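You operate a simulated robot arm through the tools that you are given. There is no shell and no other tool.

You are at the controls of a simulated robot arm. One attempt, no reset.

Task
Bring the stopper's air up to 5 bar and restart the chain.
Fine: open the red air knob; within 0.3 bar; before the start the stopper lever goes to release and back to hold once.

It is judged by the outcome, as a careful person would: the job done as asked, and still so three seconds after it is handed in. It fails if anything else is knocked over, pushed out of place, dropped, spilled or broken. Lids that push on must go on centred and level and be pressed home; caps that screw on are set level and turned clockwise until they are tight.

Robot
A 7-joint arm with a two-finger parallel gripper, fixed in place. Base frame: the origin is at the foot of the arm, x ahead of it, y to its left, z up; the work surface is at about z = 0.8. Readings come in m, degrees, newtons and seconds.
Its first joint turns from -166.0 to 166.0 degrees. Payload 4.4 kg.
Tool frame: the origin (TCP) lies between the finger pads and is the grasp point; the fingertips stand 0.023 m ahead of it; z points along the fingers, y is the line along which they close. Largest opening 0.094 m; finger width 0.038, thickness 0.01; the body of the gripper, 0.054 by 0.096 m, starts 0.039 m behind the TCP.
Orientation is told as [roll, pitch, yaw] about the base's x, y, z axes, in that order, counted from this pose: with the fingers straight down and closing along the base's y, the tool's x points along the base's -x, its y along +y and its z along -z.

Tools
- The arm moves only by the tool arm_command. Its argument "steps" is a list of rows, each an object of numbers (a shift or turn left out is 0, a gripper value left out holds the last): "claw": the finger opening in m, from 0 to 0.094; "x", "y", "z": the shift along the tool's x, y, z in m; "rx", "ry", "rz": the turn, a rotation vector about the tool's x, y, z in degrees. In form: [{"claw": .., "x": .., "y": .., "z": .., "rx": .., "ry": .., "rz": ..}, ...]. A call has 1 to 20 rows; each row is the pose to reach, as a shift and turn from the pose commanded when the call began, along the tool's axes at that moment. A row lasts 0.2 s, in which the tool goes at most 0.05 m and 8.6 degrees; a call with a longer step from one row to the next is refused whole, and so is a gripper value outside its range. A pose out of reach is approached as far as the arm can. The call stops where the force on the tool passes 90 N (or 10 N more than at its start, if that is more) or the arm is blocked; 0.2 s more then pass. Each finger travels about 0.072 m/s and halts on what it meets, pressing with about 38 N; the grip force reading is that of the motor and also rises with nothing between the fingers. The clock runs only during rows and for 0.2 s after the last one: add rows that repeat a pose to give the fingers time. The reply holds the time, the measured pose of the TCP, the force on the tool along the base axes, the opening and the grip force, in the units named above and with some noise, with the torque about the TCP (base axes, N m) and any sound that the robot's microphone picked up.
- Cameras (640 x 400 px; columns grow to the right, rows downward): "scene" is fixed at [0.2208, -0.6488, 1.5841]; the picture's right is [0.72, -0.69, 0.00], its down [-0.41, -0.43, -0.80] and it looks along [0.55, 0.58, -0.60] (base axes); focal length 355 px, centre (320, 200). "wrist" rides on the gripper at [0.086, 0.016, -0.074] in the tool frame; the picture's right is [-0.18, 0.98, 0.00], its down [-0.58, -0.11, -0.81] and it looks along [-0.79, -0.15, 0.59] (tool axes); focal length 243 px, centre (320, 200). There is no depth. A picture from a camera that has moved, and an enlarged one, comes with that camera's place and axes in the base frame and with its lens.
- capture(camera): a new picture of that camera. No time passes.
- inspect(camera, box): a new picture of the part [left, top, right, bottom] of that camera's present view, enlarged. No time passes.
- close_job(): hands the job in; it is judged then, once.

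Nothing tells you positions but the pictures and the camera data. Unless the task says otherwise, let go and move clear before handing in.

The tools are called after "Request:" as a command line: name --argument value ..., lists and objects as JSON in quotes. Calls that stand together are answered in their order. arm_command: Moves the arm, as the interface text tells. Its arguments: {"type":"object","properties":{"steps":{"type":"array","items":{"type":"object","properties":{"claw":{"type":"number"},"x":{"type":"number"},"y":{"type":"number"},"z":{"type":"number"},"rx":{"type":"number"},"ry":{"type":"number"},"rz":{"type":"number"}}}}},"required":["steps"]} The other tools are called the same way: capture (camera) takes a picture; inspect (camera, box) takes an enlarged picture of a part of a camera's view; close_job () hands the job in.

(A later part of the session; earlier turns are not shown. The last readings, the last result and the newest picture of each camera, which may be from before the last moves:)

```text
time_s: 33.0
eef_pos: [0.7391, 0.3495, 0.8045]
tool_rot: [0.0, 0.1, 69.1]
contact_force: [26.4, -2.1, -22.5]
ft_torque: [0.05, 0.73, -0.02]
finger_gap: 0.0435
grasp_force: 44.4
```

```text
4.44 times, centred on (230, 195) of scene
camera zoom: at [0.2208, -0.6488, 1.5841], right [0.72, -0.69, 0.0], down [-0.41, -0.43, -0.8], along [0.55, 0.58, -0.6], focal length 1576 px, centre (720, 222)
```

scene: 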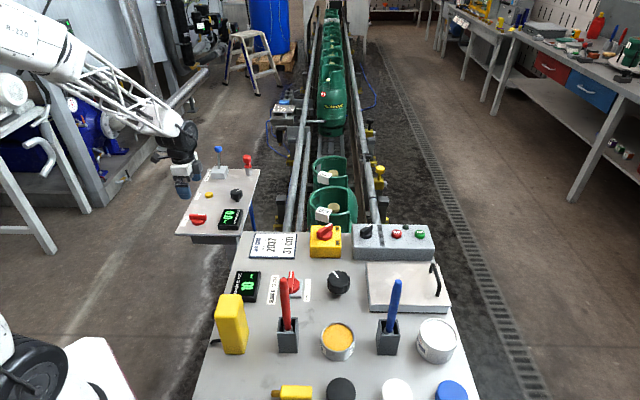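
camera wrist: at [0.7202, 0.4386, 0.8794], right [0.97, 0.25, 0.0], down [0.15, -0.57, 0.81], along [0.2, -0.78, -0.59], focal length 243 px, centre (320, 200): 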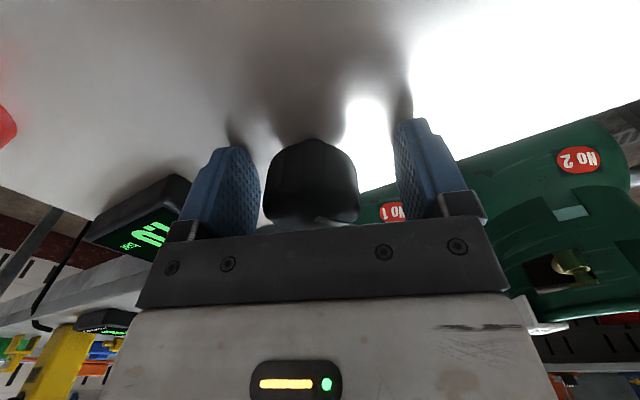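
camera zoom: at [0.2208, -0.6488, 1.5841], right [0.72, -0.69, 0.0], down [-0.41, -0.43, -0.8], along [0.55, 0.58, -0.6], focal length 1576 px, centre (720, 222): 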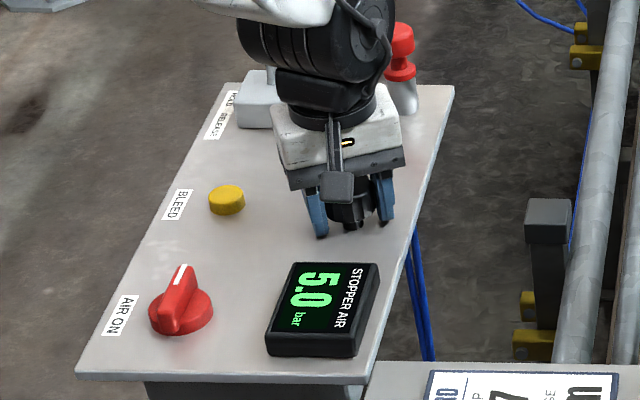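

The gauge reads 5.0 bar. I'll open the fingers and lift straight up, then look at the lever.

Request:
arm_command --steps '[{"claw": 0.06}, {"claw": 0.07}, {"claw": 0.07}, {"z": -0.03}, {"z": -0.07}, {"z": -0.115}, {"z": -0.16}, {"z": -0.2}]'

Request:
inspect --camera "scene" --box '[160, 130, 280, 240]'

Request:
capture --camera "wrist"

```text
time_s: 34.8
eef_pos: [0.7385, 0.3504, 1.0062]
tool_rot: [0.0, 0.0, 69.0]
contact_force: [-1.0, 0.1, -0.4]
ft_torque: [-0.02, 0.0, 0.02]
finger_gap: 0.0701
grasp_force: 0.1
```

```text
3.64 times, centred on (220, 185) of scene
camera zoom: at [0.2208, -0.6488, 1.5841], right [0.72, -0.69, 0.0], down [-0.41, -0.43, -0.8], along [0.55, 0.58, -0.6], focal length 1290 px, centre (684, 254)
```

zoom: 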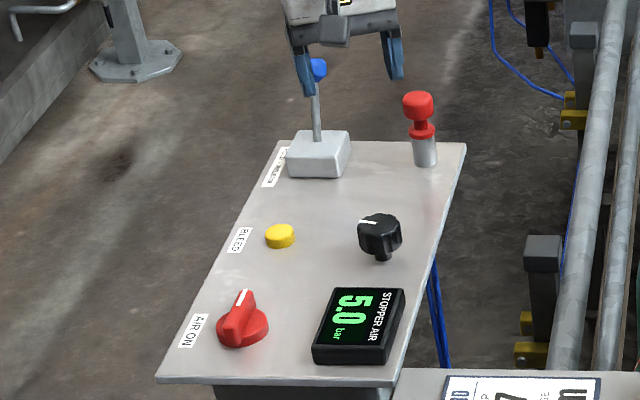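

```text
taken
camera wrist: at [0.692, 0.276, 1.0806], right [-0.85, 0.52, 0.0], down [0.31, 0.5, 0.81], along [0.42, 0.69, -0.59], focal length 243 px, centre (320, 200)
```

wrist: 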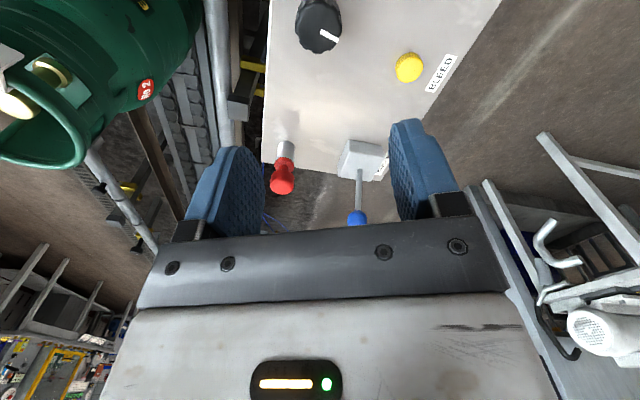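

The regulator is released and holding 5.0 bar. The lever's blue ball is at about (0.807, 0.570, 0.88), tilted toward HOLD at the far end of the panel. I'll move above it with the fingers set to close across the panel.

Request:
arm_command --steps '[{"x": -0.038, "y": 0.0025, "rz": 4}, {"x": -0.0765, "y": 0.005, "rz": 8}, {"x": -0.115, "y": 0.0075, "rz": 12}, {"x": -0.153, "y": 0.01, "rz": 16}, {"x": -0.1915, "y": 0.0125, "rz": 20}, {"x": -0.2296, "y": 0.0148, "rz": 24}, {"x": -0.2296, "y": 0.0148, "rz": 24}]'

Request:
capture --camera "wrist"

Request:
capture --camera "scene"

```text
time_s: 36.4
eef_pos: [0.8092, 0.5716, 1.0034]
tool_rot: [0.1, -0.1, 45.0]
contact_force: [-0.2, -0.1, -0.5]
ft_torque: [0.02, 0.01, 0.01]
finger_gap: 0.0702
grasp_force: 0.1
```

```text
taken
camera wrist: at [0.736, 0.5212, 1.0781], right [-0.56, 0.83, 0.0], down [0.49, 0.33, 0.81], along [0.67, 0.46, -0.59], focal length 243 px, centre (320, 200)
```

wrist: 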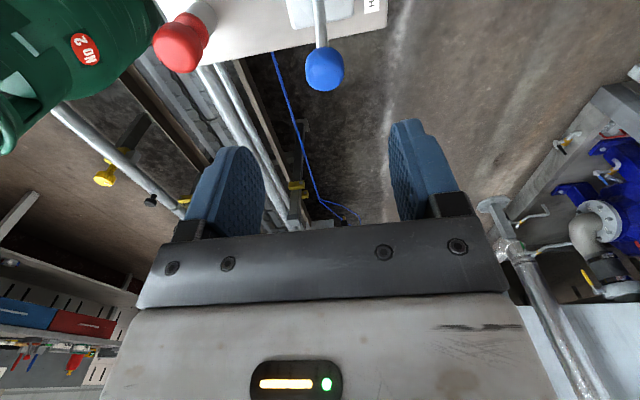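

```text
taken
```

scene: 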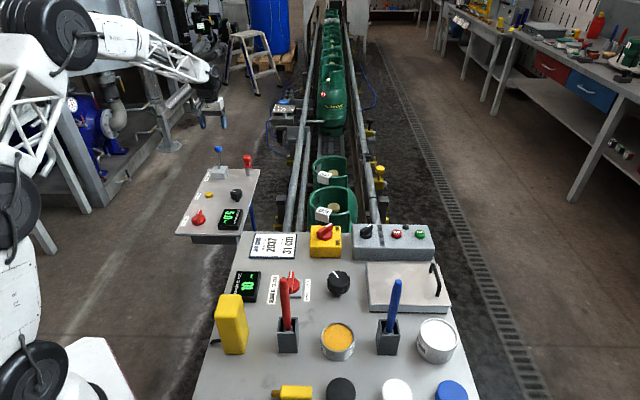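

The ball appears a few millimetres ahead and left of the tool centre, and about 30 mm across. I'll correct and lower around it.

Request:
arm_command --steps '[{"x": -0.0075, "y": 0.0027, "z": 0.02}, {"x": -0.0075, "y": 0.0027, "z": 0.05}, {"x": -0.0075, "y": 0.0027, "z": 0.075}, {"x": -0.0075, "y": 0.0027, "z": 0.09}, {"x": -0.0075, "y": 0.0027, "z": 0.09}]'

Request:
capture --camera "wrist"

Request:
inspect --camera "scene" --box '[170, 115, 270, 195]'

```text
time_s: 37.6
eef_pos: [0.8118, 0.5785, 0.9147]
tool_rot: [0.0, 0.0, 44.8]
contact_force: [0.2, 0.6, 0.6]
ft_torque: [0.01, -0.05, -0.02]
finger_gap: 0.0698
grasp_force: 0.2
```

```text
taken
camera wrist: at [0.7392, 0.5281, 0.9878], right [-0.56, 0.83, 0.0], down [0.49, 0.33, 0.81], along [0.67, 0.46, -0.59], focal length 243 px, centre (320, 200)
```

wrist: 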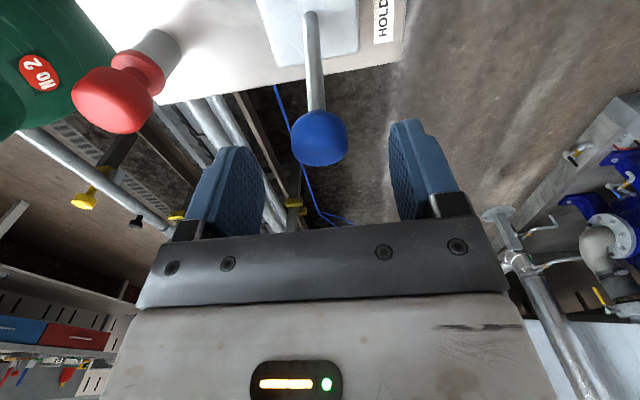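

```text
5.00 times, centred on (220, 155) of scene
camera zoom: at [0.2208, -0.6488, 1.5841], right [0.72, -0.69, 0.0], down [-0.41, -0.43, -0.8], along [0.55, 0.58, -0.6], focal length 1773 px, centre (820, 425)
```

zoom: 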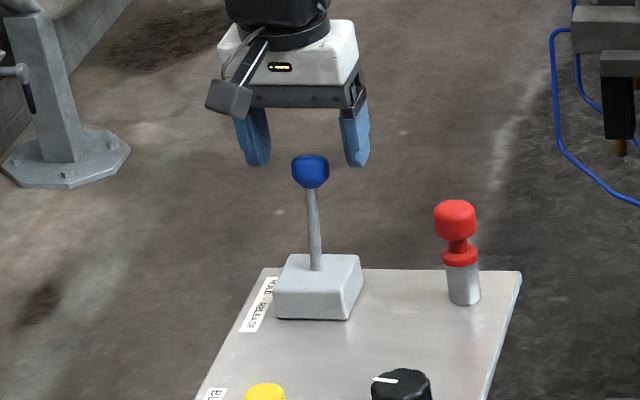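

The ball is centred and about 30 mm below the tool. I'll lower those 30 mm and close on it.

Request:
arm_command --steps '[{"x": 0.002, "z": 0.012}, {"x": 0.002, "z": 0.024}, {"x": 0.002, "z": 0.031}, {"x": 0.002, "z": 0.031, "claw": 0.045}, {"x": 0.002, "z": 0.031, "claw": 0.032}, {"x": 0.002, "z": 0.031, "claw": 0.02}, {"x": 0.002, "z": 0.031, "claw": 0.02}]'

Request:
capture --camera "wrist"

Request:
inspect --camera "scene" --box '[170, 115, 270, 195]'

```text
time_s: 39.2
eef_pos: [0.808, 0.5758, 0.8811]
tool_rot: [-0.1, 0.0, 45.0]
contact_force: [-0.5, 1.9, -0.4]
ft_torque: [0.01, 0.02, -0.01]
finger_gap: 0.0291
grasp_force: 45.2
```

```text
taken
camera wrist: at [0.7369, 0.5261, 0.957], right [-0.56, 0.83, 0.0], down [0.49, 0.33, 0.81], along [0.67, 0.46, -0.59], focal length 243 px, centre (320, 200)
```

wrist: 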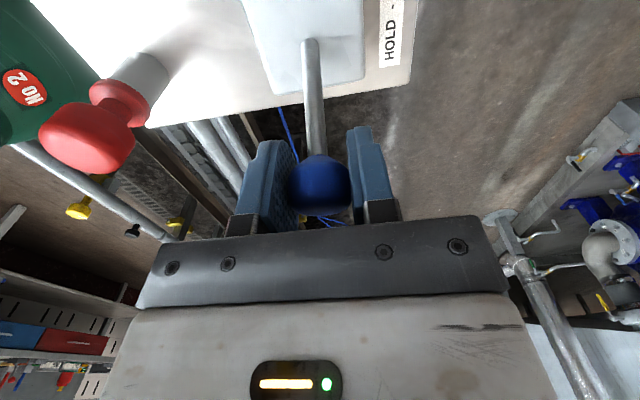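

```text
5.00 times, centred on (220, 155) of scene
camera zoom: at [0.2208, -0.6488, 1.5841], right [0.72, -0.69, 0.0], down [-0.41, -0.43, -0.8], along [0.55, 0.58, -0.6], focal length 1773 px, centre (820, 425)
```

zoom: 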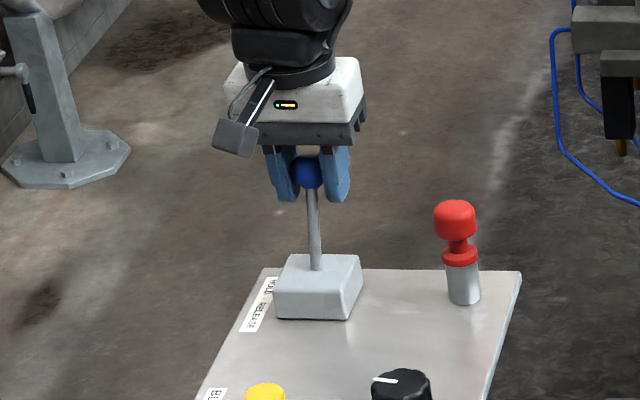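

The lever ball is gripped cleanly and the label confirms HOLD is at the far end, RELEASE toward me. I'll carry the ball along its arc toward RELEASE, halfway first.

Request:
arm_command --steps '[{"x": 0.006, "z": -0.0018}, {"x": 0.012, "z": -0.0031}, {"x": 0.018, "z": -0.004}, {"x": 0.024, "z": -0.0046}, {"x": 0.03, "z": -0.0048}]'

Request:
inspect --camera "scene" --box '[170, 115, 270, 240]'

```text
time_s: 40.4
eef_pos: [0.7889, 0.5541, 0.8891]
tool_rot: [0.0, -0.1, 45.0]
contact_force: [3.2, 17.7, 7.8]
ft_torque: [0.87, -0.87, -0.01]
finger_gap: 0.0289
grasp_force: 44.9
```

```text
3.20 times, centred on (220, 178) of scene
camera zoom: at [0.2208, -0.6488, 1.5841], right [0.72, -0.69, 0.0], down [-0.41, -0.43, -0.8], along [0.55, 0.58, -0.6], focal length 1135 px, centre (640, 272)
```

zoom: 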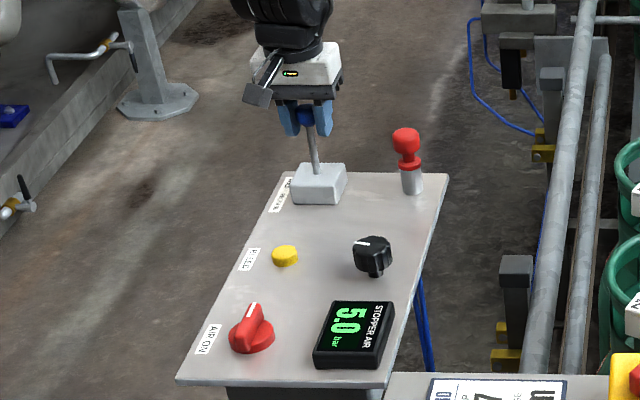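

The lever is moving with little resistance. I'll continue to the RELEASE end.

Request:
arm_command --steps '[{"x": 0.006, "z": 0.0002}, {"x": 0.012, "z": 0.0008}, {"x": 0.018, "z": 0.0017}, {"x": 0.024, "z": 0.003}, {"x": 0.029, "z": 0.0045}]'

Request:
inspect --camera "scene" --box '[170, 115, 270, 240]'

Request:
capture --camera "wrist"

```text
time_s: 41.6
eef_pos: [0.7668, 0.5348, 0.8838]
tool_rot: [0.0, 0.0, 45.0]
contact_force: [-3.5, 18.4, 7.2]
ft_torque: [0.8, -0.9, 0.08]
finger_gap: 0.0289
grasp_force: 45.1
```

```text
3.20 times, centred on (220, 178) of scene
camera zoom: at [0.2208, -0.6488, 1.5841], right [0.72, -0.69, 0.0], down [-0.41, -0.43, -0.8], along [0.55, 0.58, -0.6], focal length 1135 px, centre (640, 272)
```

zoom: 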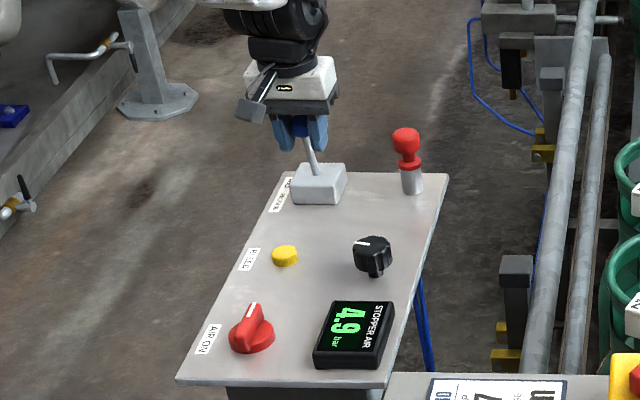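

```text
taken
camera wrist: at [0.6952, 0.4843, 0.9589], right [-0.57, 0.82, 0.0], down [0.49, 0.33, 0.81], along [0.67, 0.46, -0.59], focal length 243 px, centre (320, 200)
```

wrist: 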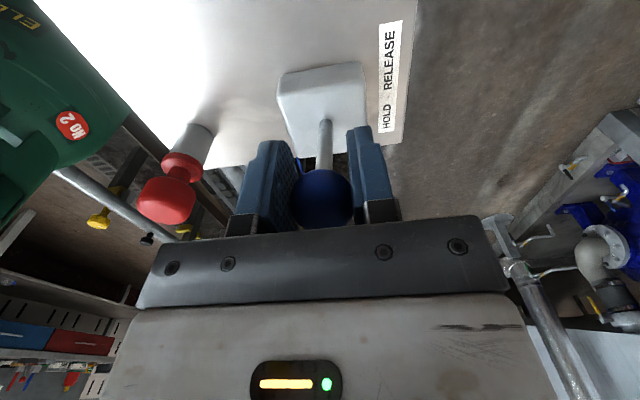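

The gauge reads 4.9 bar and the lever is past the middle. I'll push on to find the RELEASE stop.

Request:
arm_command --steps '[{"x": 0.003, "z": 0.001}, {"x": 0.006, "z": 0.0021}, {"x": 0.009, "z": 0.0034}]'

Request:
inspect --camera "scene" --box '[170, 115, 270, 240]'

```text
time_s: 42.4
eef_pos: [0.7605, 0.5284, 0.8814]
tool_rot: [0.0, -0.1, 45.0]
contact_force: [-7.6, 18.8, 16.6]
ft_torque: [0.89, -0.95, 0.13]
finger_gap: 0.0289
grasp_force: 45.4
```

```text
3.20 times, centred on (220, 178) of scene
camera zoom: at [0.2208, -0.6488, 1.5841], right [0.72, -0.69, 0.0], down [-0.41, -0.43, -0.8], along [0.55, 0.58, -0.6], focal length 1135 px, centre (640, 272)
```

zoom: 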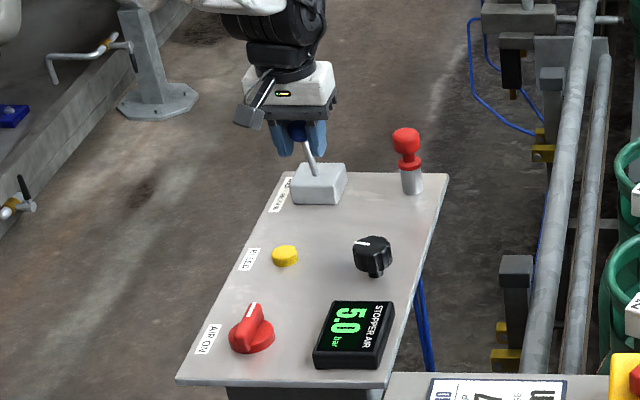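

Request:
arm_command --steps '[{"x": 0.003, "z": 0.0014}, {"x": 0.006, "z": 0.0029}, {"x": 0.009, "z": 0.0046}]'

Request:
inspect --camera "scene" --box '[170, 115, 270, 240]'

Request:
capture --camera "wrist"

```text
time_s: 43.2
eef_pos: [0.7542, 0.5218, 0.8769]
tool_rot: [-0.1, -0.1, 45.0]
contact_force: [6.5, 28.1, 19.7]
ft_torque: [0.58, -0.66, 0.04]
finger_gap: 0.0291
grasp_force: 45.1
```

```text
3.20 times, centred on (220, 178) of scene
camera zoom: at [0.2208, -0.6488, 1.5841], right [0.72, -0.69, 0.0], down [-0.41, -0.43, -0.8], along [0.55, 0.58, -0.6], focal length 1135 px, centre (640, 272)
```

zoom: 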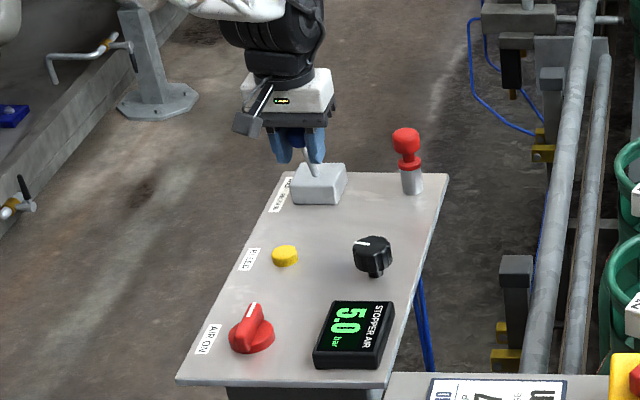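

```text
taken
camera wrist: at [0.6826, 0.4717, 0.9513], right [-0.57, 0.82, 0.0], down [0.49, 0.33, 0.81], along [0.67, 0.46, -0.59], focal length 243 px, centre (320, 200)
```

wrist: 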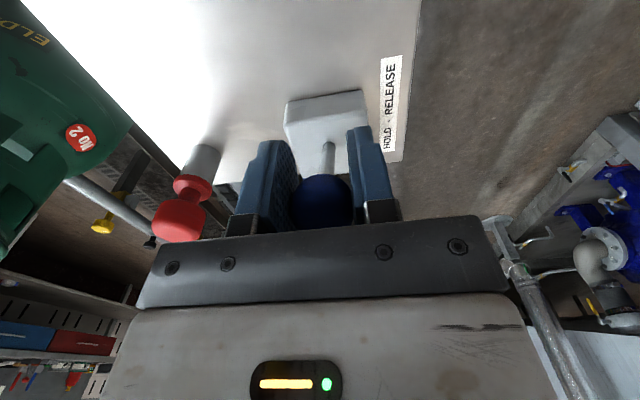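

There's slightly more resistance but still no firm stop. I'll go a few more millimetres.

Request:
arm_command --steps '[{"x": 0.002, "z": 0.0011}, {"x": 0.004, "z": 0.0023}, {"x": 0.006, "z": 0.0036}]'

Request:
inspect --camera "scene" --box '[180, 125, 260, 185]'

Request:
inspect --camera "wrist" --box '[220, 60, 420, 240]'

```text
time_s: 44.0
eef_pos: [0.7505, 0.5175, 0.8726]
tool_rot: [0.0, -0.1, 45.1]
contact_force: [14.0, 29.1, 27.6]
ft_torque: [0.06, -0.17, 0.08]
finger_gap: 0.029
grasp_force: 45.0
```

```text
6.67 times, centred on (220, 155) of scene
camera zoom: at [0.2208, -0.6488, 1.5841], right [0.72, -0.69, 0.0], down [-0.41, -0.43, -0.8], along [0.55, 0.58, -0.6], focal length 2364 px, centre (987, 500)
```

zoom: 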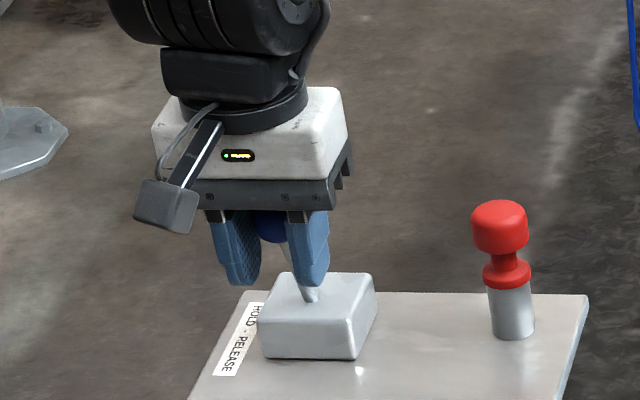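

```text
2.22 times, centred on (320, 150) of wrist
camera zoom: at [0.6781, 0.4673, 0.9473], right [-0.57, 0.82, 0.0], down [0.49, 0.33, 0.81], along [0.67, 0.46, -0.59], focal length 539 px, centre (320, 311)
```

zoom: 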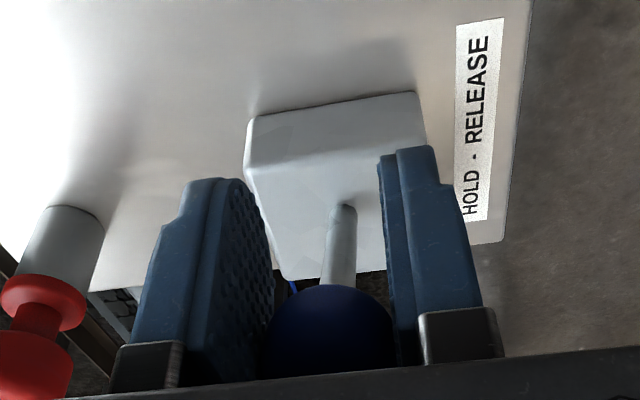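

The ball is lagging in the fingers by about 12 mm now, which suggests the lever has hit its RELEASE stop. I'll make one more small push to confirm it.

Request:
arm_command --steps '[{"x": 0.002, "z": 0.001}, {"x": 0.004, "z": 0.002}]'

Request:
inspect --camera "wrist" --box '[220, 60, 420, 240]'

Request:
inspect --camera "scene" --box '[180, 125, 260, 185]'

```text
time_s: 44.6
eef_pos: [0.7473, 0.5134, 0.8702]
tool_rot: [0.0, 0.0, 45.0]
contact_force: [9.3, 28.3, 28.0]
ft_torque: [-0.05, -0.13, 0.21]
finger_gap: 0.0292
grasp_force: 45.1
```

```text
2.22 times, centred on (320, 150) of wrist
camera zoom: at [0.675, 0.464, 0.9444], right [-0.57, 0.82, 0.0], down [0.49, 0.33, 0.81], along [0.67, 0.46, -0.59], focal length 539 px, centre (320, 311)
```

zoom: 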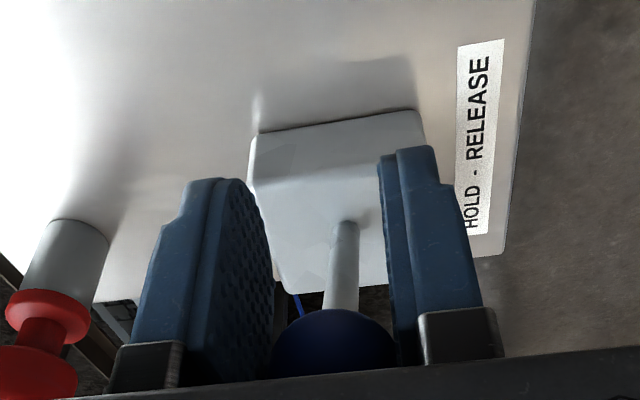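

```text
6.67 times, centred on (220, 155) of scene
camera zoom: at [0.2208, -0.6488, 1.5841], right [0.72, -0.69, 0.0], down [-0.41, -0.43, -0.8], along [0.55, 0.58, -0.6], focal length 2364 px, centre (987, 500)
```

zoom: 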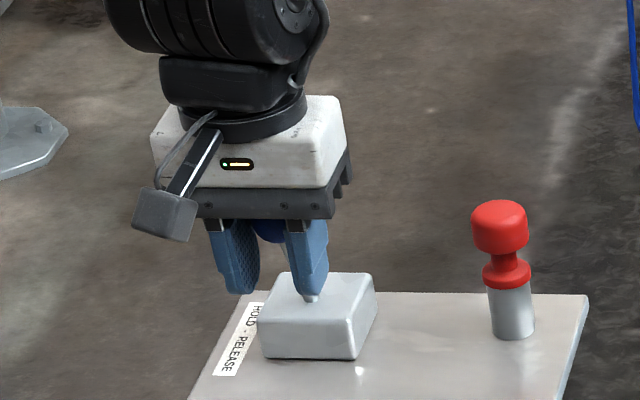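

The ball stayed put while the fingers slid on, so the lever is hard against its RELEASE stop. I'll re-centre the fingers on the ball before carrying it back to HOLD.

Request:
arm_command --steps '[{"claw": 0.045}, {"claw": 0.045}, {"claw": 0.045, "x": -0.008, "z": -0.005}, {"claw": 0.045, "x": -0.017, "z": -0.011}, {"claw": 0.045, "x": -0.017, "z": -0.011}]'

Request:
inspect --camera "wrist" --box '[220, 60, 420, 240]'

Request:
inspect --camera "scene" --box '[170, 125, 270, 240]'

```text
time_s: 45.8
eef_pos: [0.7593, 0.5264, 0.8799]
tool_rot: [0.1, -0.1, 45.0]
contact_force: [0.1, 1.1, -0.1]
ft_torque: [0.01, 0.01, -0.01]
finger_gap: 0.0448
grasp_force: 0.0
```

```text
2.22 times, centred on (320, 150) of wrist
camera zoom: at [0.6878, 0.4763, 0.9557], right [-0.56, 0.83, 0.0], down [0.49, 0.33, 0.81], along [0.67, 0.46, -0.59], focal length 539 px, centre (320, 311)
```

zoom: 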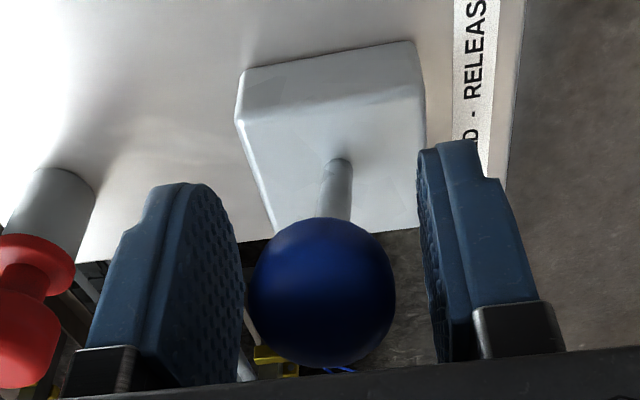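

```text
3.48 times, centred on (220, 182) of scene
camera zoom: at [0.2208, -0.6488, 1.5841], right [0.72, -0.69, 0.0], down [-0.41, -0.43, -0.8], along [0.55, 0.58, -0.6], focal length 1233 px, centre (668, 261)
```

zoom: 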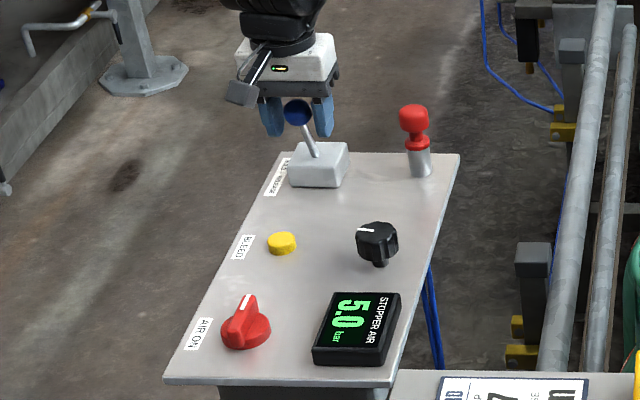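

The lever stays at RELEASE by itself and the pressure is 5.0 bar. I'll grip the ball again and carry it back along its arc to HOLD.

Request:
arm_command --steps '[{"z": -0.005}, {"z": -0.005, "claw": 0.03}, {"z": -0.005, "claw": 0.02}, {"z": -0.005, "claw": 0.02}, {"x": -0.007, "z": -0.0073}, {"x": -0.0145, "z": -0.0092}, {"x": -0.022, "z": -0.0106}, {"x": -0.0295, "z": -0.0114}, {"x": -0.037, "z": -0.0116}, {"x": -0.0445, "z": -0.0114}, {"x": -0.052, "z": -0.0106}, {"x": -0.0595, "z": -0.0092}, {"x": -0.067, "z": -0.0073}, {"x": -0.0735, "z": -0.005}]'

Request:
inspect --camera "wrist" --box '[220, 60, 420, 240]'

Request:
inspect --camera "scene" --box '[170, 125, 270, 240]'

```text
time_s: 48.8
eef_pos: [0.8126, 0.5792, 0.8868]
tool_rot: [0.0, -0.1, 45.0]
contact_force: [-14.5, -0.9, 9.3]
ft_torque: [-0.98, 0.96, -0.03]
finger_gap: 0.0287
grasp_force: 44.7
```

```text
2.22 times, centred on (320, 150) of wrist
camera zoom: at [0.7395, 0.5286, 0.9613], right [-0.57, 0.82, 0.0], down [0.49, 0.33, 0.81], along [0.67, 0.46, -0.59], focal length 539 px, centre (320, 311)
```

zoom: 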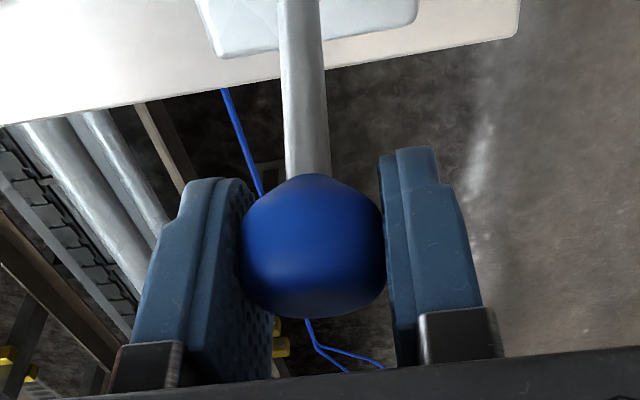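

```text
3.48 times, centred on (220, 182) of scene
camera zoom: at [0.2208, -0.6488, 1.5841], right [0.72, -0.69, 0.0], down [-0.41, -0.43, -0.8], along [0.55, 0.58, -0.6], focal length 1233 px, centre (668, 261)
```

zoom: 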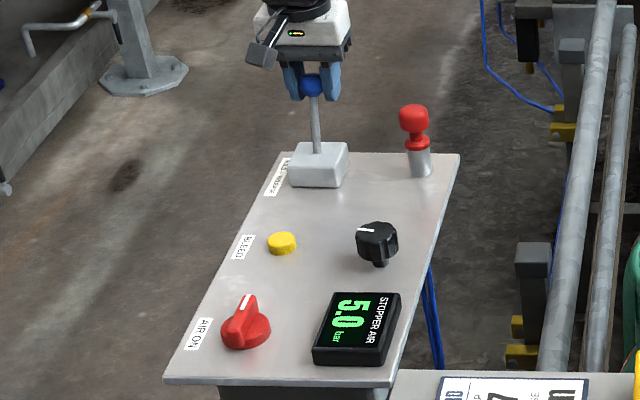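

The lever is back near its starting tilt. I'll push a few more millimetres to seat it fully at HOLD.

Request:
arm_command --steps '[{"x": -0.003, "z": 0.0013}, {"x": -0.006, "z": 0.0028}, {"x": -0.009, "z": 0.004}]'

Request:
inspect --camera "wrist" --box '[220, 60, 420, 240]'

Request:
inspect --camera "scene" --box '[170, 125, 270, 240]'

```text
time_s: 49.6
eef_pos: [0.8179, 0.5843, 0.8833]
tool_rot: [0.0, 0.1, 44.9]
contact_force: [-38.0, -13.9, 16.2]
ft_torque: [-0.16, 0.21, -0.1]
finger_gap: 0.0293
grasp_force: 45.7
```

```text
2.22 times, centred on (320, 150) of wrist
camera zoom: at [0.7453, 0.5344, 0.9576], right [-0.57, 0.82, 0.0], down [0.49, 0.33, 0.81], along [0.67, 0.46, -0.59], focal length 539 px, centre (320, 311)
```

zoom: 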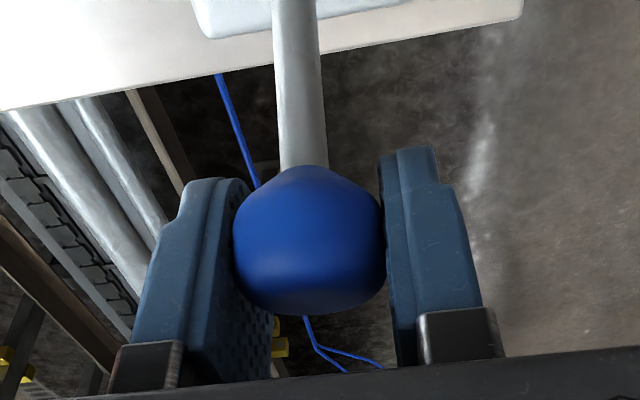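

```text
3.48 times, centred on (220, 182) of scene
camera zoom: at [0.2208, -0.6488, 1.5841], right [0.72, -0.69, 0.0], down [-0.41, -0.43, -0.8], along [0.55, 0.58, -0.6], focal length 1233 px, centre (668, 261)
```

zoom: 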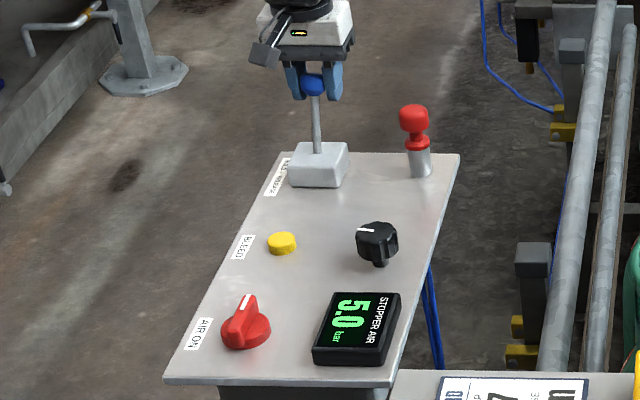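

The force rises sharply, so the lever is against the HOLD stop. I'll release it, rise clear and check that it stays there.

Request:
arm_command --steps '[{"x": 0.005}, {"x": 0.005, "claw": 0.05}, {"x": 0.005, "claw": 0.06}, {"x": 0.005, "claw": 0.06}, {"x": 0.005, "z": -0.04}, {"x": 0.005, "z": -0.08}, {"x": 0.005, "z": -0.12}]'

Request:
inspect --camera "scene" --box '[170, 125, 270, 240]'

Request:
inspect --camera "scene" --box '[170, 135, 270, 195]'

```text
time_s: 51.2
eef_pos: [0.8123, 0.5787, 1.0028]
tool_rot: [0.0, 0.1, 45.1]
contact_force: [0.2, -0.9, -0.7]
ft_torque: [-0.01, 0.01, 0.0]
finger_gap: 0.0599
grasp_force: 0.2
```

```text
3.48 times, centred on (220, 182) of scene
camera zoom: at [0.2208, -0.6488, 1.5841], right [0.72, -0.69, 0.0], down [-0.41, -0.43, -0.8], along [0.55, 0.58, -0.6], focal length 1233 px, centre (668, 261)
```

zoom: 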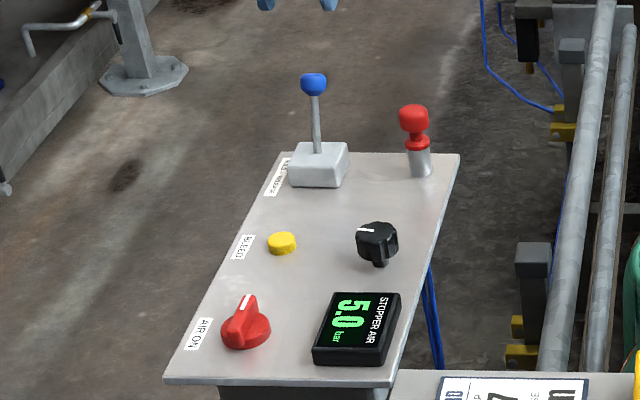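

```text
6.40 times, centred on (220, 165) of scene
camera zoom: at [0.2208, -0.6488, 1.5841], right [0.72, -0.69, 0.0], down [-0.41, -0.43, -0.8], along [0.55, 0.58, -0.6], focal length 2270 px, centre (960, 424)
```

zoom: 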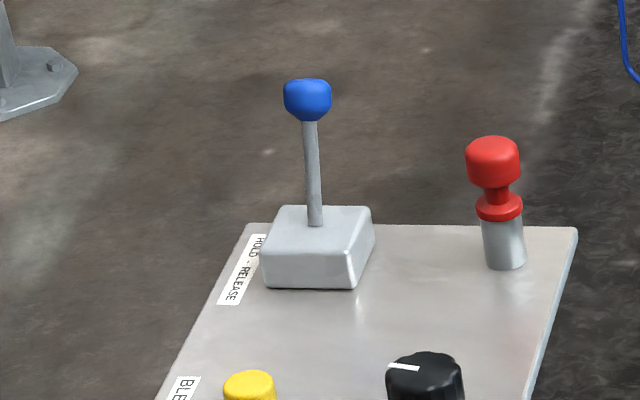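

The lever is back exactly where it began and the pressure is 5.0 bar. Next is the green START button on the grey box, which is near the edge of reach at about (0.98, -0.28). I'll carry the tool high across to the main bench for a close look.

Request:
arm_command --steps '[{"x": 0.0373, "y": -0.0267, "z": -0.0067, "rz": 4.1}, {"x": 0.0746, "y": -0.0534, "z": -0.0134, "rz": 8.2}, {"x": 0.1119, "y": -0.0801, "z": -0.02, "rz": 12.3}, {"x": 0.1492, "y": -0.1068, "z": -0.0268, "rz": 16.4}, {"x": 0.1865, "y": -0.1335, "z": -0.0335, "rz": 20.5}, {"x": 0.2238, "y": -0.1602, "z": -0.04, "rz": 24.6}, {"x": 0.2611, "y": -0.1869, "z": -0.047, "rz": 28.7}, {"x": 0.2984, "y": -0.2136, "z": -0.0536, "rz": 32.8}, {"x": 0.3357, "y": -0.2403, "z": -0.06, "rz": 36.9}, {"x": 0.373, "y": -0.267, "z": -0.067, "rz": 41}, {"x": 0.4103, "y": -0.2937, "z": -0.0737, "rz": 45.1}, {"x": 0.4476, "y": -0.3204, "z": -0.08, "rz": 49.2}, {"x": 0.4849, "y": -0.3471, "z": -0.087, "rz": 53.3}, {"x": 0.5222, "y": -0.3738, "z": -0.0938, "rz": 57.4}, {"x": 0.559, "y": -0.4009, "z": -0.1, "rz": 61}, {"x": 0.559, "y": -0.4009, "z": -0.1, "rz": 61}]'

Request:
capture --camera "wrist"

Request:
capture --camera "scene"

```text
time_s: 54.6
eef_pos: [0.7059, -0.0991, 1.1004]
tool_rot: [0.1, 0.0, -16.0]
contact_force: [0.0, 0.6, 0.3]
ft_torque: [-0.01, 0.01, 0.01]
finger_gap: 0.0601
grasp_force: 0.1
```

```text
taken
camera wrist: at [0.6267, -0.0596, 1.1747], right [0.45, 0.89, 0.0], down [0.53, -0.27, 0.81], along [0.72, -0.36, -0.59], focal length 243 px, centre (320, 200)
```

wrist: 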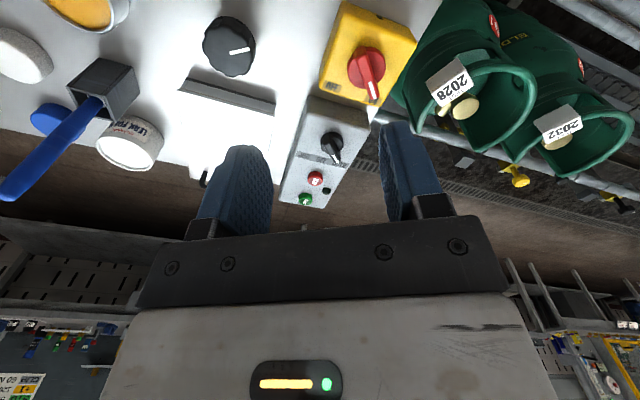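

```text
taken
```

scene: 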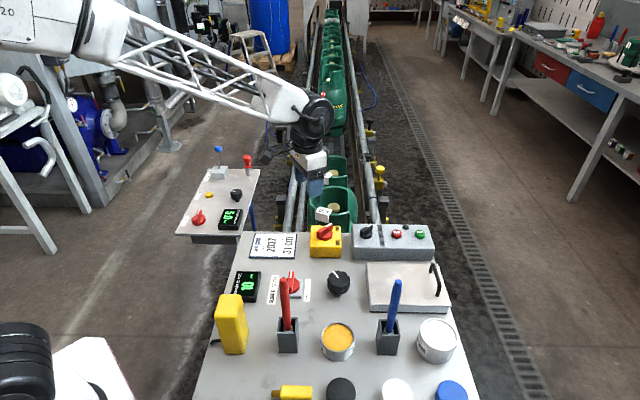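

Request:
inspect --camera "wrist" --box '[260, 90, 400, 220]'

Request:
inspect --camera "scene" --box '[345, 215, 445, 275]'

```text
3.08 times, centred on (330, 155) of wrist
camera zoom: at [0.6267, -0.0596, 1.1747], right [0.45, 0.89, 0.0], down [0.53, -0.27, 0.81], along [0.72, -0.36, -0.59], focal length 746 px, centre (289, 338)
```

zoom: 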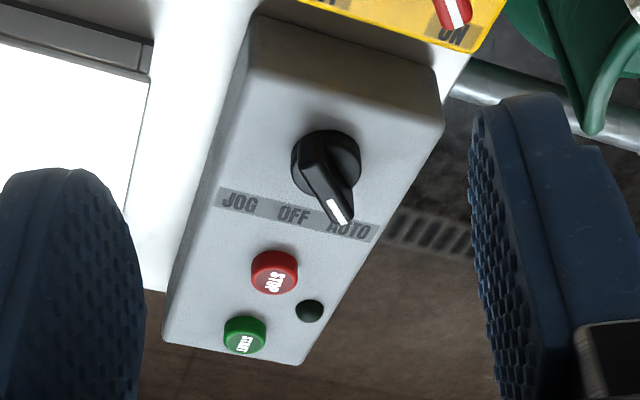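

```text
6.40 times, centred on (395, 245) of scene
camera zoom: at [0.2208, -0.6488, 1.5841], right [0.72, -0.69, 0.0], down [-0.41, -0.43, -0.8], along [0.55, 0.58, -0.6], focal length 2270 px, centre (-160, -88)
```

zoom: 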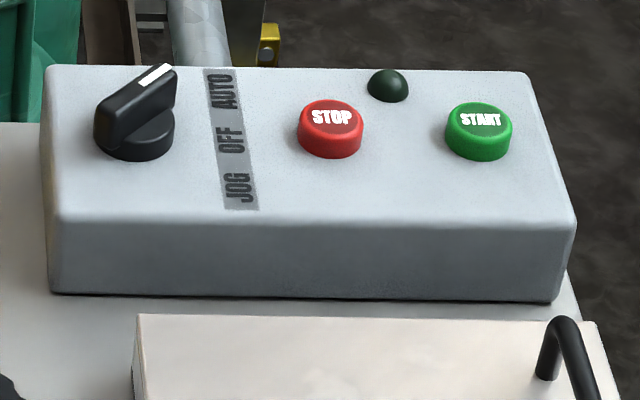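

START's top centre triangulates to about (0.994, -0.277, 0.862), just outside vertical reach, and the selector already stands at AUTO with the main switch ON. I'll close the fingers, tilt the tool about 28° outward and hover above the button.

Request:
arm_command --steps '[{"claw": 0.0, "x": -0.0414, "y": -0.0115, "z": 0.0125, "ry": -3.5}, {"x": -0.0829, "y": -0.023, "z": 0.025, "ry": -7}, {"x": -0.1243, "y": -0.0344, "z": 0.0375, "ry": -10.5}, {"x": -0.1658, "y": -0.0459, "z": 0.05, "ry": -14}, {"x": -0.2072, "y": -0.0574, "z": 0.0625, "ry": -17.5}, {"x": -0.2486, "y": -0.0689, "z": 0.075, "ry": -21}, {"x": -0.29, "y": -0.0803, "z": 0.0875, "ry": -24.5}, {"x": -0.3315, "y": -0.0918, "z": 0.1, "ry": -28}, {"x": -0.3315, "y": -0.0918, "z": 0.1, "ry": -28}]'

Request:
capture --camera "wrist"

Request:
capture --camera "scene"

```text
time_s: 56.6
eef_pos: [0.9947, -0.2801, 1.0035]
tool_rot: [0.0, -28.0, -16.0]
contact_force: [-0.6, -0.1, -0.3]
ft_torque: [-0.01, 0.04, 0.01]
finger_gap: 0.0
grasp_force: 38.0
```

```text
taken
camera wrist: at [0.8914, -0.2327, 1.0281], right [0.43, 0.9, 0.09], down [0.1, -0.14, 0.98], along [0.9, -0.41, -0.15], focal length 243 px, centre (320, 200)
```

wrist: 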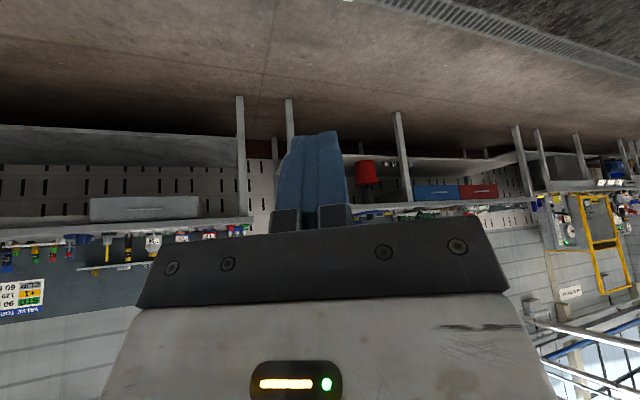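

```text
taken
```

scene: 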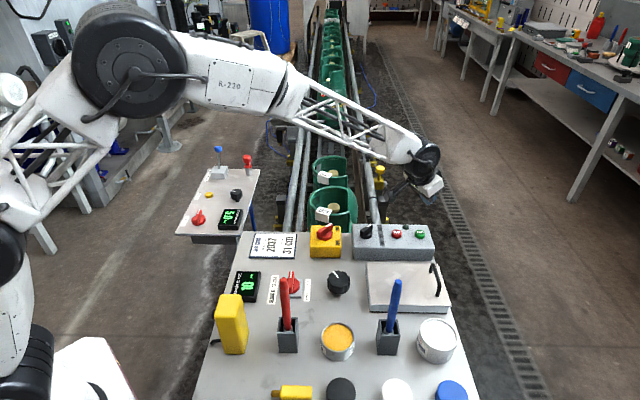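

The tilt pose is reached. I'll come straight down to about 2 cm above the button and check the alignment from the scene camera.

Request:
arm_command --steps '[{"x": 0.0098, "y": 0.0005, "z": 0.02}, {"x": 0.0196, "y": 0.001, "z": 0.04}, {"x": 0.0293, "y": 0.0015, "z": 0.06}, {"x": 0.0391, "y": 0.002, "z": 0.08}, {"x": 0.0391, "y": 0.002, "z": 0.08}]'

Request:
inspect --camera "scene" --box '[360, 180, 480, 255]'

Request:
capture --camera "wrist"

```text
time_s: 57.8
eef_pos: [0.9989, -0.2748, 0.9142]
tool_rot: [0.0, -28.0, -16.1]
contact_force: [-0.1, 0.0, 0.7]
ft_torque: [-0.02, 0.01, 0.04]
finger_gap: 0.0001
grasp_force: 38.2
```

```text
5.33 times, centred on (420, 218) of scene
camera zoom: at [0.2208, -0.6488, 1.5841], right [0.72, -0.69, 0.0], down [-0.41, -0.43, -0.8], along [0.55, 0.58, -0.6], focal length 1891 px, centre (-213, 107)
```

zoom: 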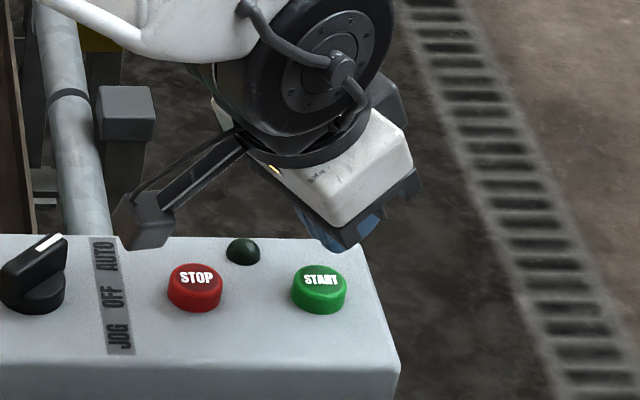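

```text
taken
camera wrist: at [0.8972, -0.2302, 0.9395], right [0.43, 0.9, 0.09], down [0.1, -0.14, 0.98], along [0.9, -0.41, -0.15], focal length 243 px, centre (320, 200)
```

wrist: 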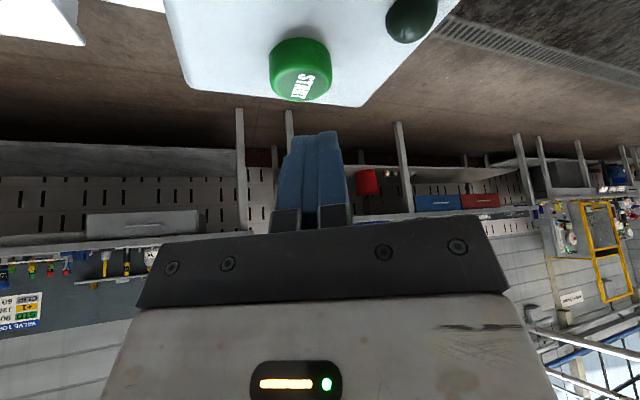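

From the wrist view the button centre is about 5 mm further out and 4 mm to the right of my contact corner. I'll correct that and lower to just above the button.

Request:
arm_command --steps '[{"x": -0.0044, "y": -0.004, "z": 0.0023}, {"x": -0.0006, "y": -0.004, "z": 0.0094}, {"x": 0.0036, "y": -0.004, "z": 0.0173}, {"x": 0.0036, "y": -0.004, "z": 0.0173}]'

Request:
capture --camera "wrist"

Request:
inspect --camera "scene" --box '[360, 180, 480, 255]'

```text
time_s: 58.8
eef_pos: [1.0033, -0.2825, 0.8973]
tool_rot: [0.0, -28.1, -15.9]
contact_force: [-0.3, -0.3, 0.7]
ft_torque: [0.05, -0.01, 0.05]
finger_gap: 0.0003
grasp_force: 37.8
```

```text
taken
camera wrist: at [0.901, -0.2352, 0.9221], right [0.43, 0.9, 0.09], down [0.1, -0.14, 0.98], along [0.9, -0.41, -0.15], focal length 243 px, centre (320, 200)
```

wrist: 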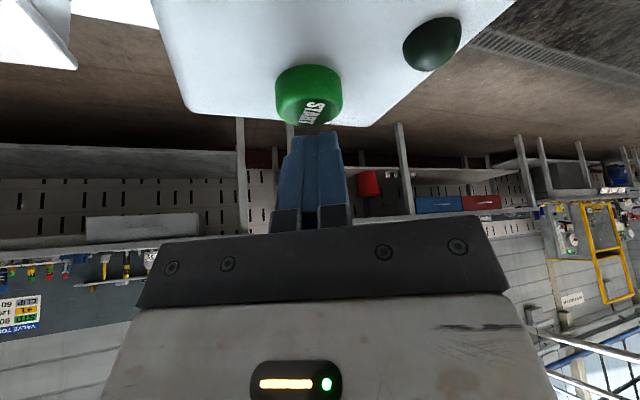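

```text
5.33 times, centred on (420, 218) of scene
camera zoom: at [0.2208, -0.6488, 1.5841], right [0.72, -0.69, 0.0], down [-0.41, -0.43, -0.8], along [0.55, 0.58, -0.6], focal length 1891 px, centre (-213, 107)
```

zoom: 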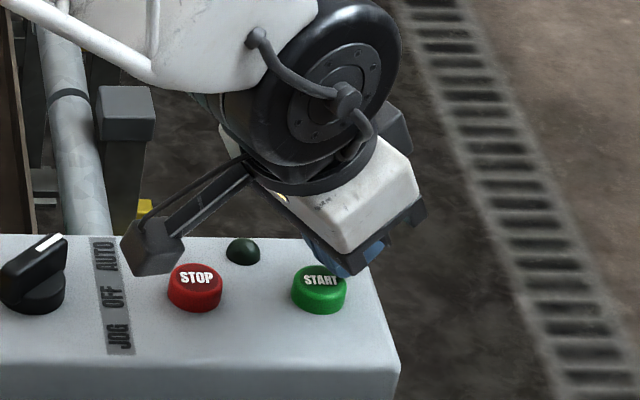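

The contact corner is now over the centre of START, about 6 mm above it. I'll press down in small vertical steps.

Request:
arm_command --steps '[{"x": 0.0014, "z": 0.0026}, {"x": 0.0023, "z": 0.0044}, {"x": 0.0033, "z": 0.0062}, {"x": 0.0042, "z": 0.0079}]'

Request:
inspect --camera "scene" --box '[360, 180, 480, 255]'

Request:
capture --camera "wrist"

```text
time_s: 59.8
eef_pos: [1.0041, -0.2818, 0.8903]
tool_rot: [-0.1, -28.2, -16.0]
contact_force: [-8.1, 2.0, 23.6]
ft_torque: [0.08, 0.32, 0.01]
finger_gap: 0.0
grasp_force: 38.2
heard: click
```

```text
5.33 times, centred on (420, 218) of scene
camera zoom: at [0.2208, -0.6488, 1.5841], right [0.72, -0.69, 0.0], down [-0.41, -0.43, -0.8], along [0.55, 0.58, -0.6], focal length 1891 px, centre (-213, 107)
```

zoom: 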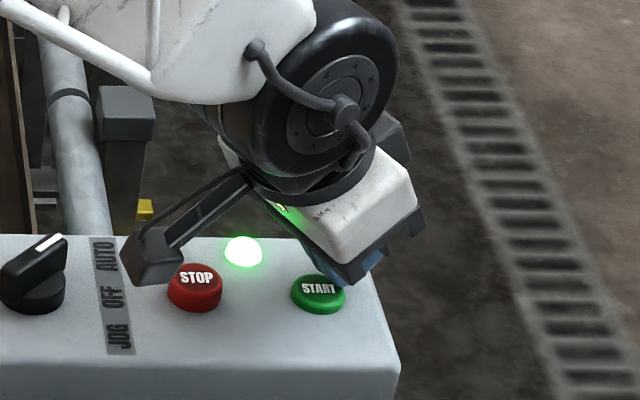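

```text
taken
camera wrist: at [0.9014, -0.2355, 0.9151], right [0.43, 0.9, 0.09], down [0.1, -0.14, 0.99], along [0.9, -0.41, -0.15], focal length 243 px, centre (320, 200)
```

wrist: 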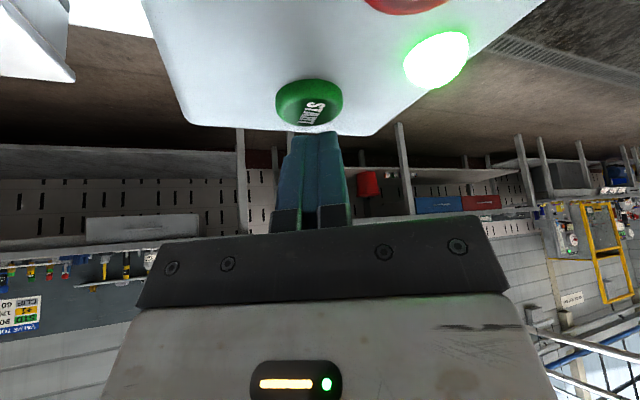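

START clicked and the running lamp lit green. I'll lift straight up off the button and check the chain, lamp and gauge.

Request:
arm_command --steps '[{"x": -0.0094, "z": -0.0177}, {"x": -0.0282, "z": -0.053}, {"x": -0.047, "z": -0.0883}, {"x": -0.0658, "z": -0.1236}, {"x": -0.0845, "z": -0.1589}]'

Request:
capture --camera "scene"

Request:
inspect --camera "scene" --box '[170, 125, 270, 240]'

Request:
inspect --camera "scene" --box '[345, 210, 445, 275]'

```text
time_s: 61.0
eef_pos: [1.0036, -0.283, 1.0662]
tool_rot: [0.0, -27.9, -16.1]
contact_force: [0.5, 0.3, -0.3]
ft_torque: [-0.01, -0.01, 0.0]
finger_gap: 0.0
grasp_force: 38.2
```

```text
taken
```

scene: 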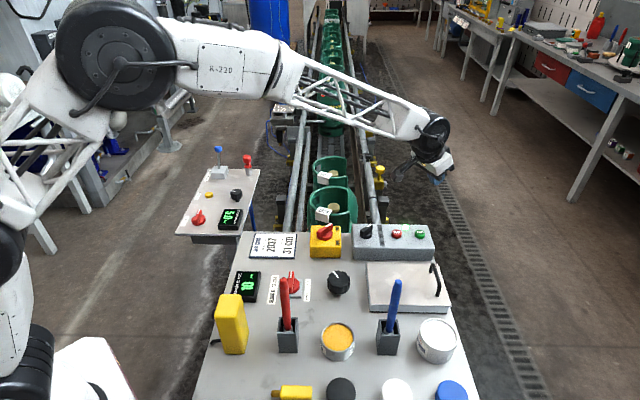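

```text
3.48 times, centred on (220, 182) of scene
camera zoom: at [0.2208, -0.6488, 1.5841], right [0.72, -0.69, 0.0], down [-0.41, -0.43, -0.8], along [0.55, 0.58, -0.6], focal length 1233 px, centre (668, 261)
```

zoom: 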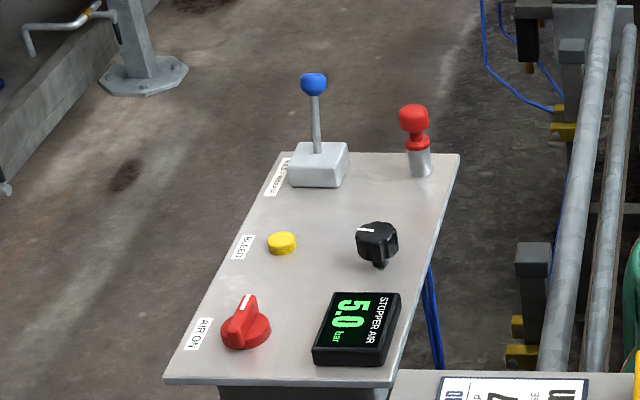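

```text
6.15 times, centred on (395, 242) of scene
camera zoom: at [0.2208, -0.6488, 1.5841], right [0.72, -0.69, 0.0], down [-0.41, -0.43, -0.8], along [0.55, 0.58, -0.6], focal length 2182 px, centre (-142, -62)
```

zoom: 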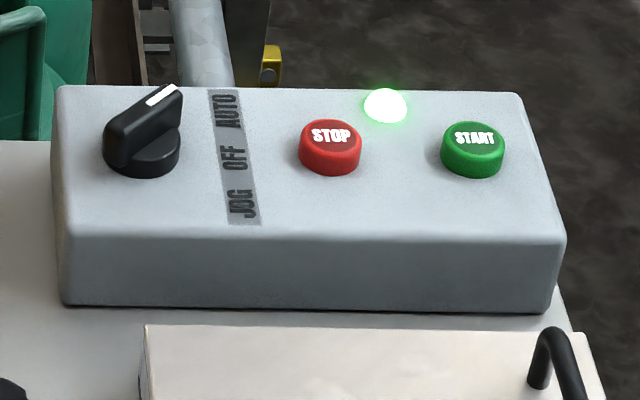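

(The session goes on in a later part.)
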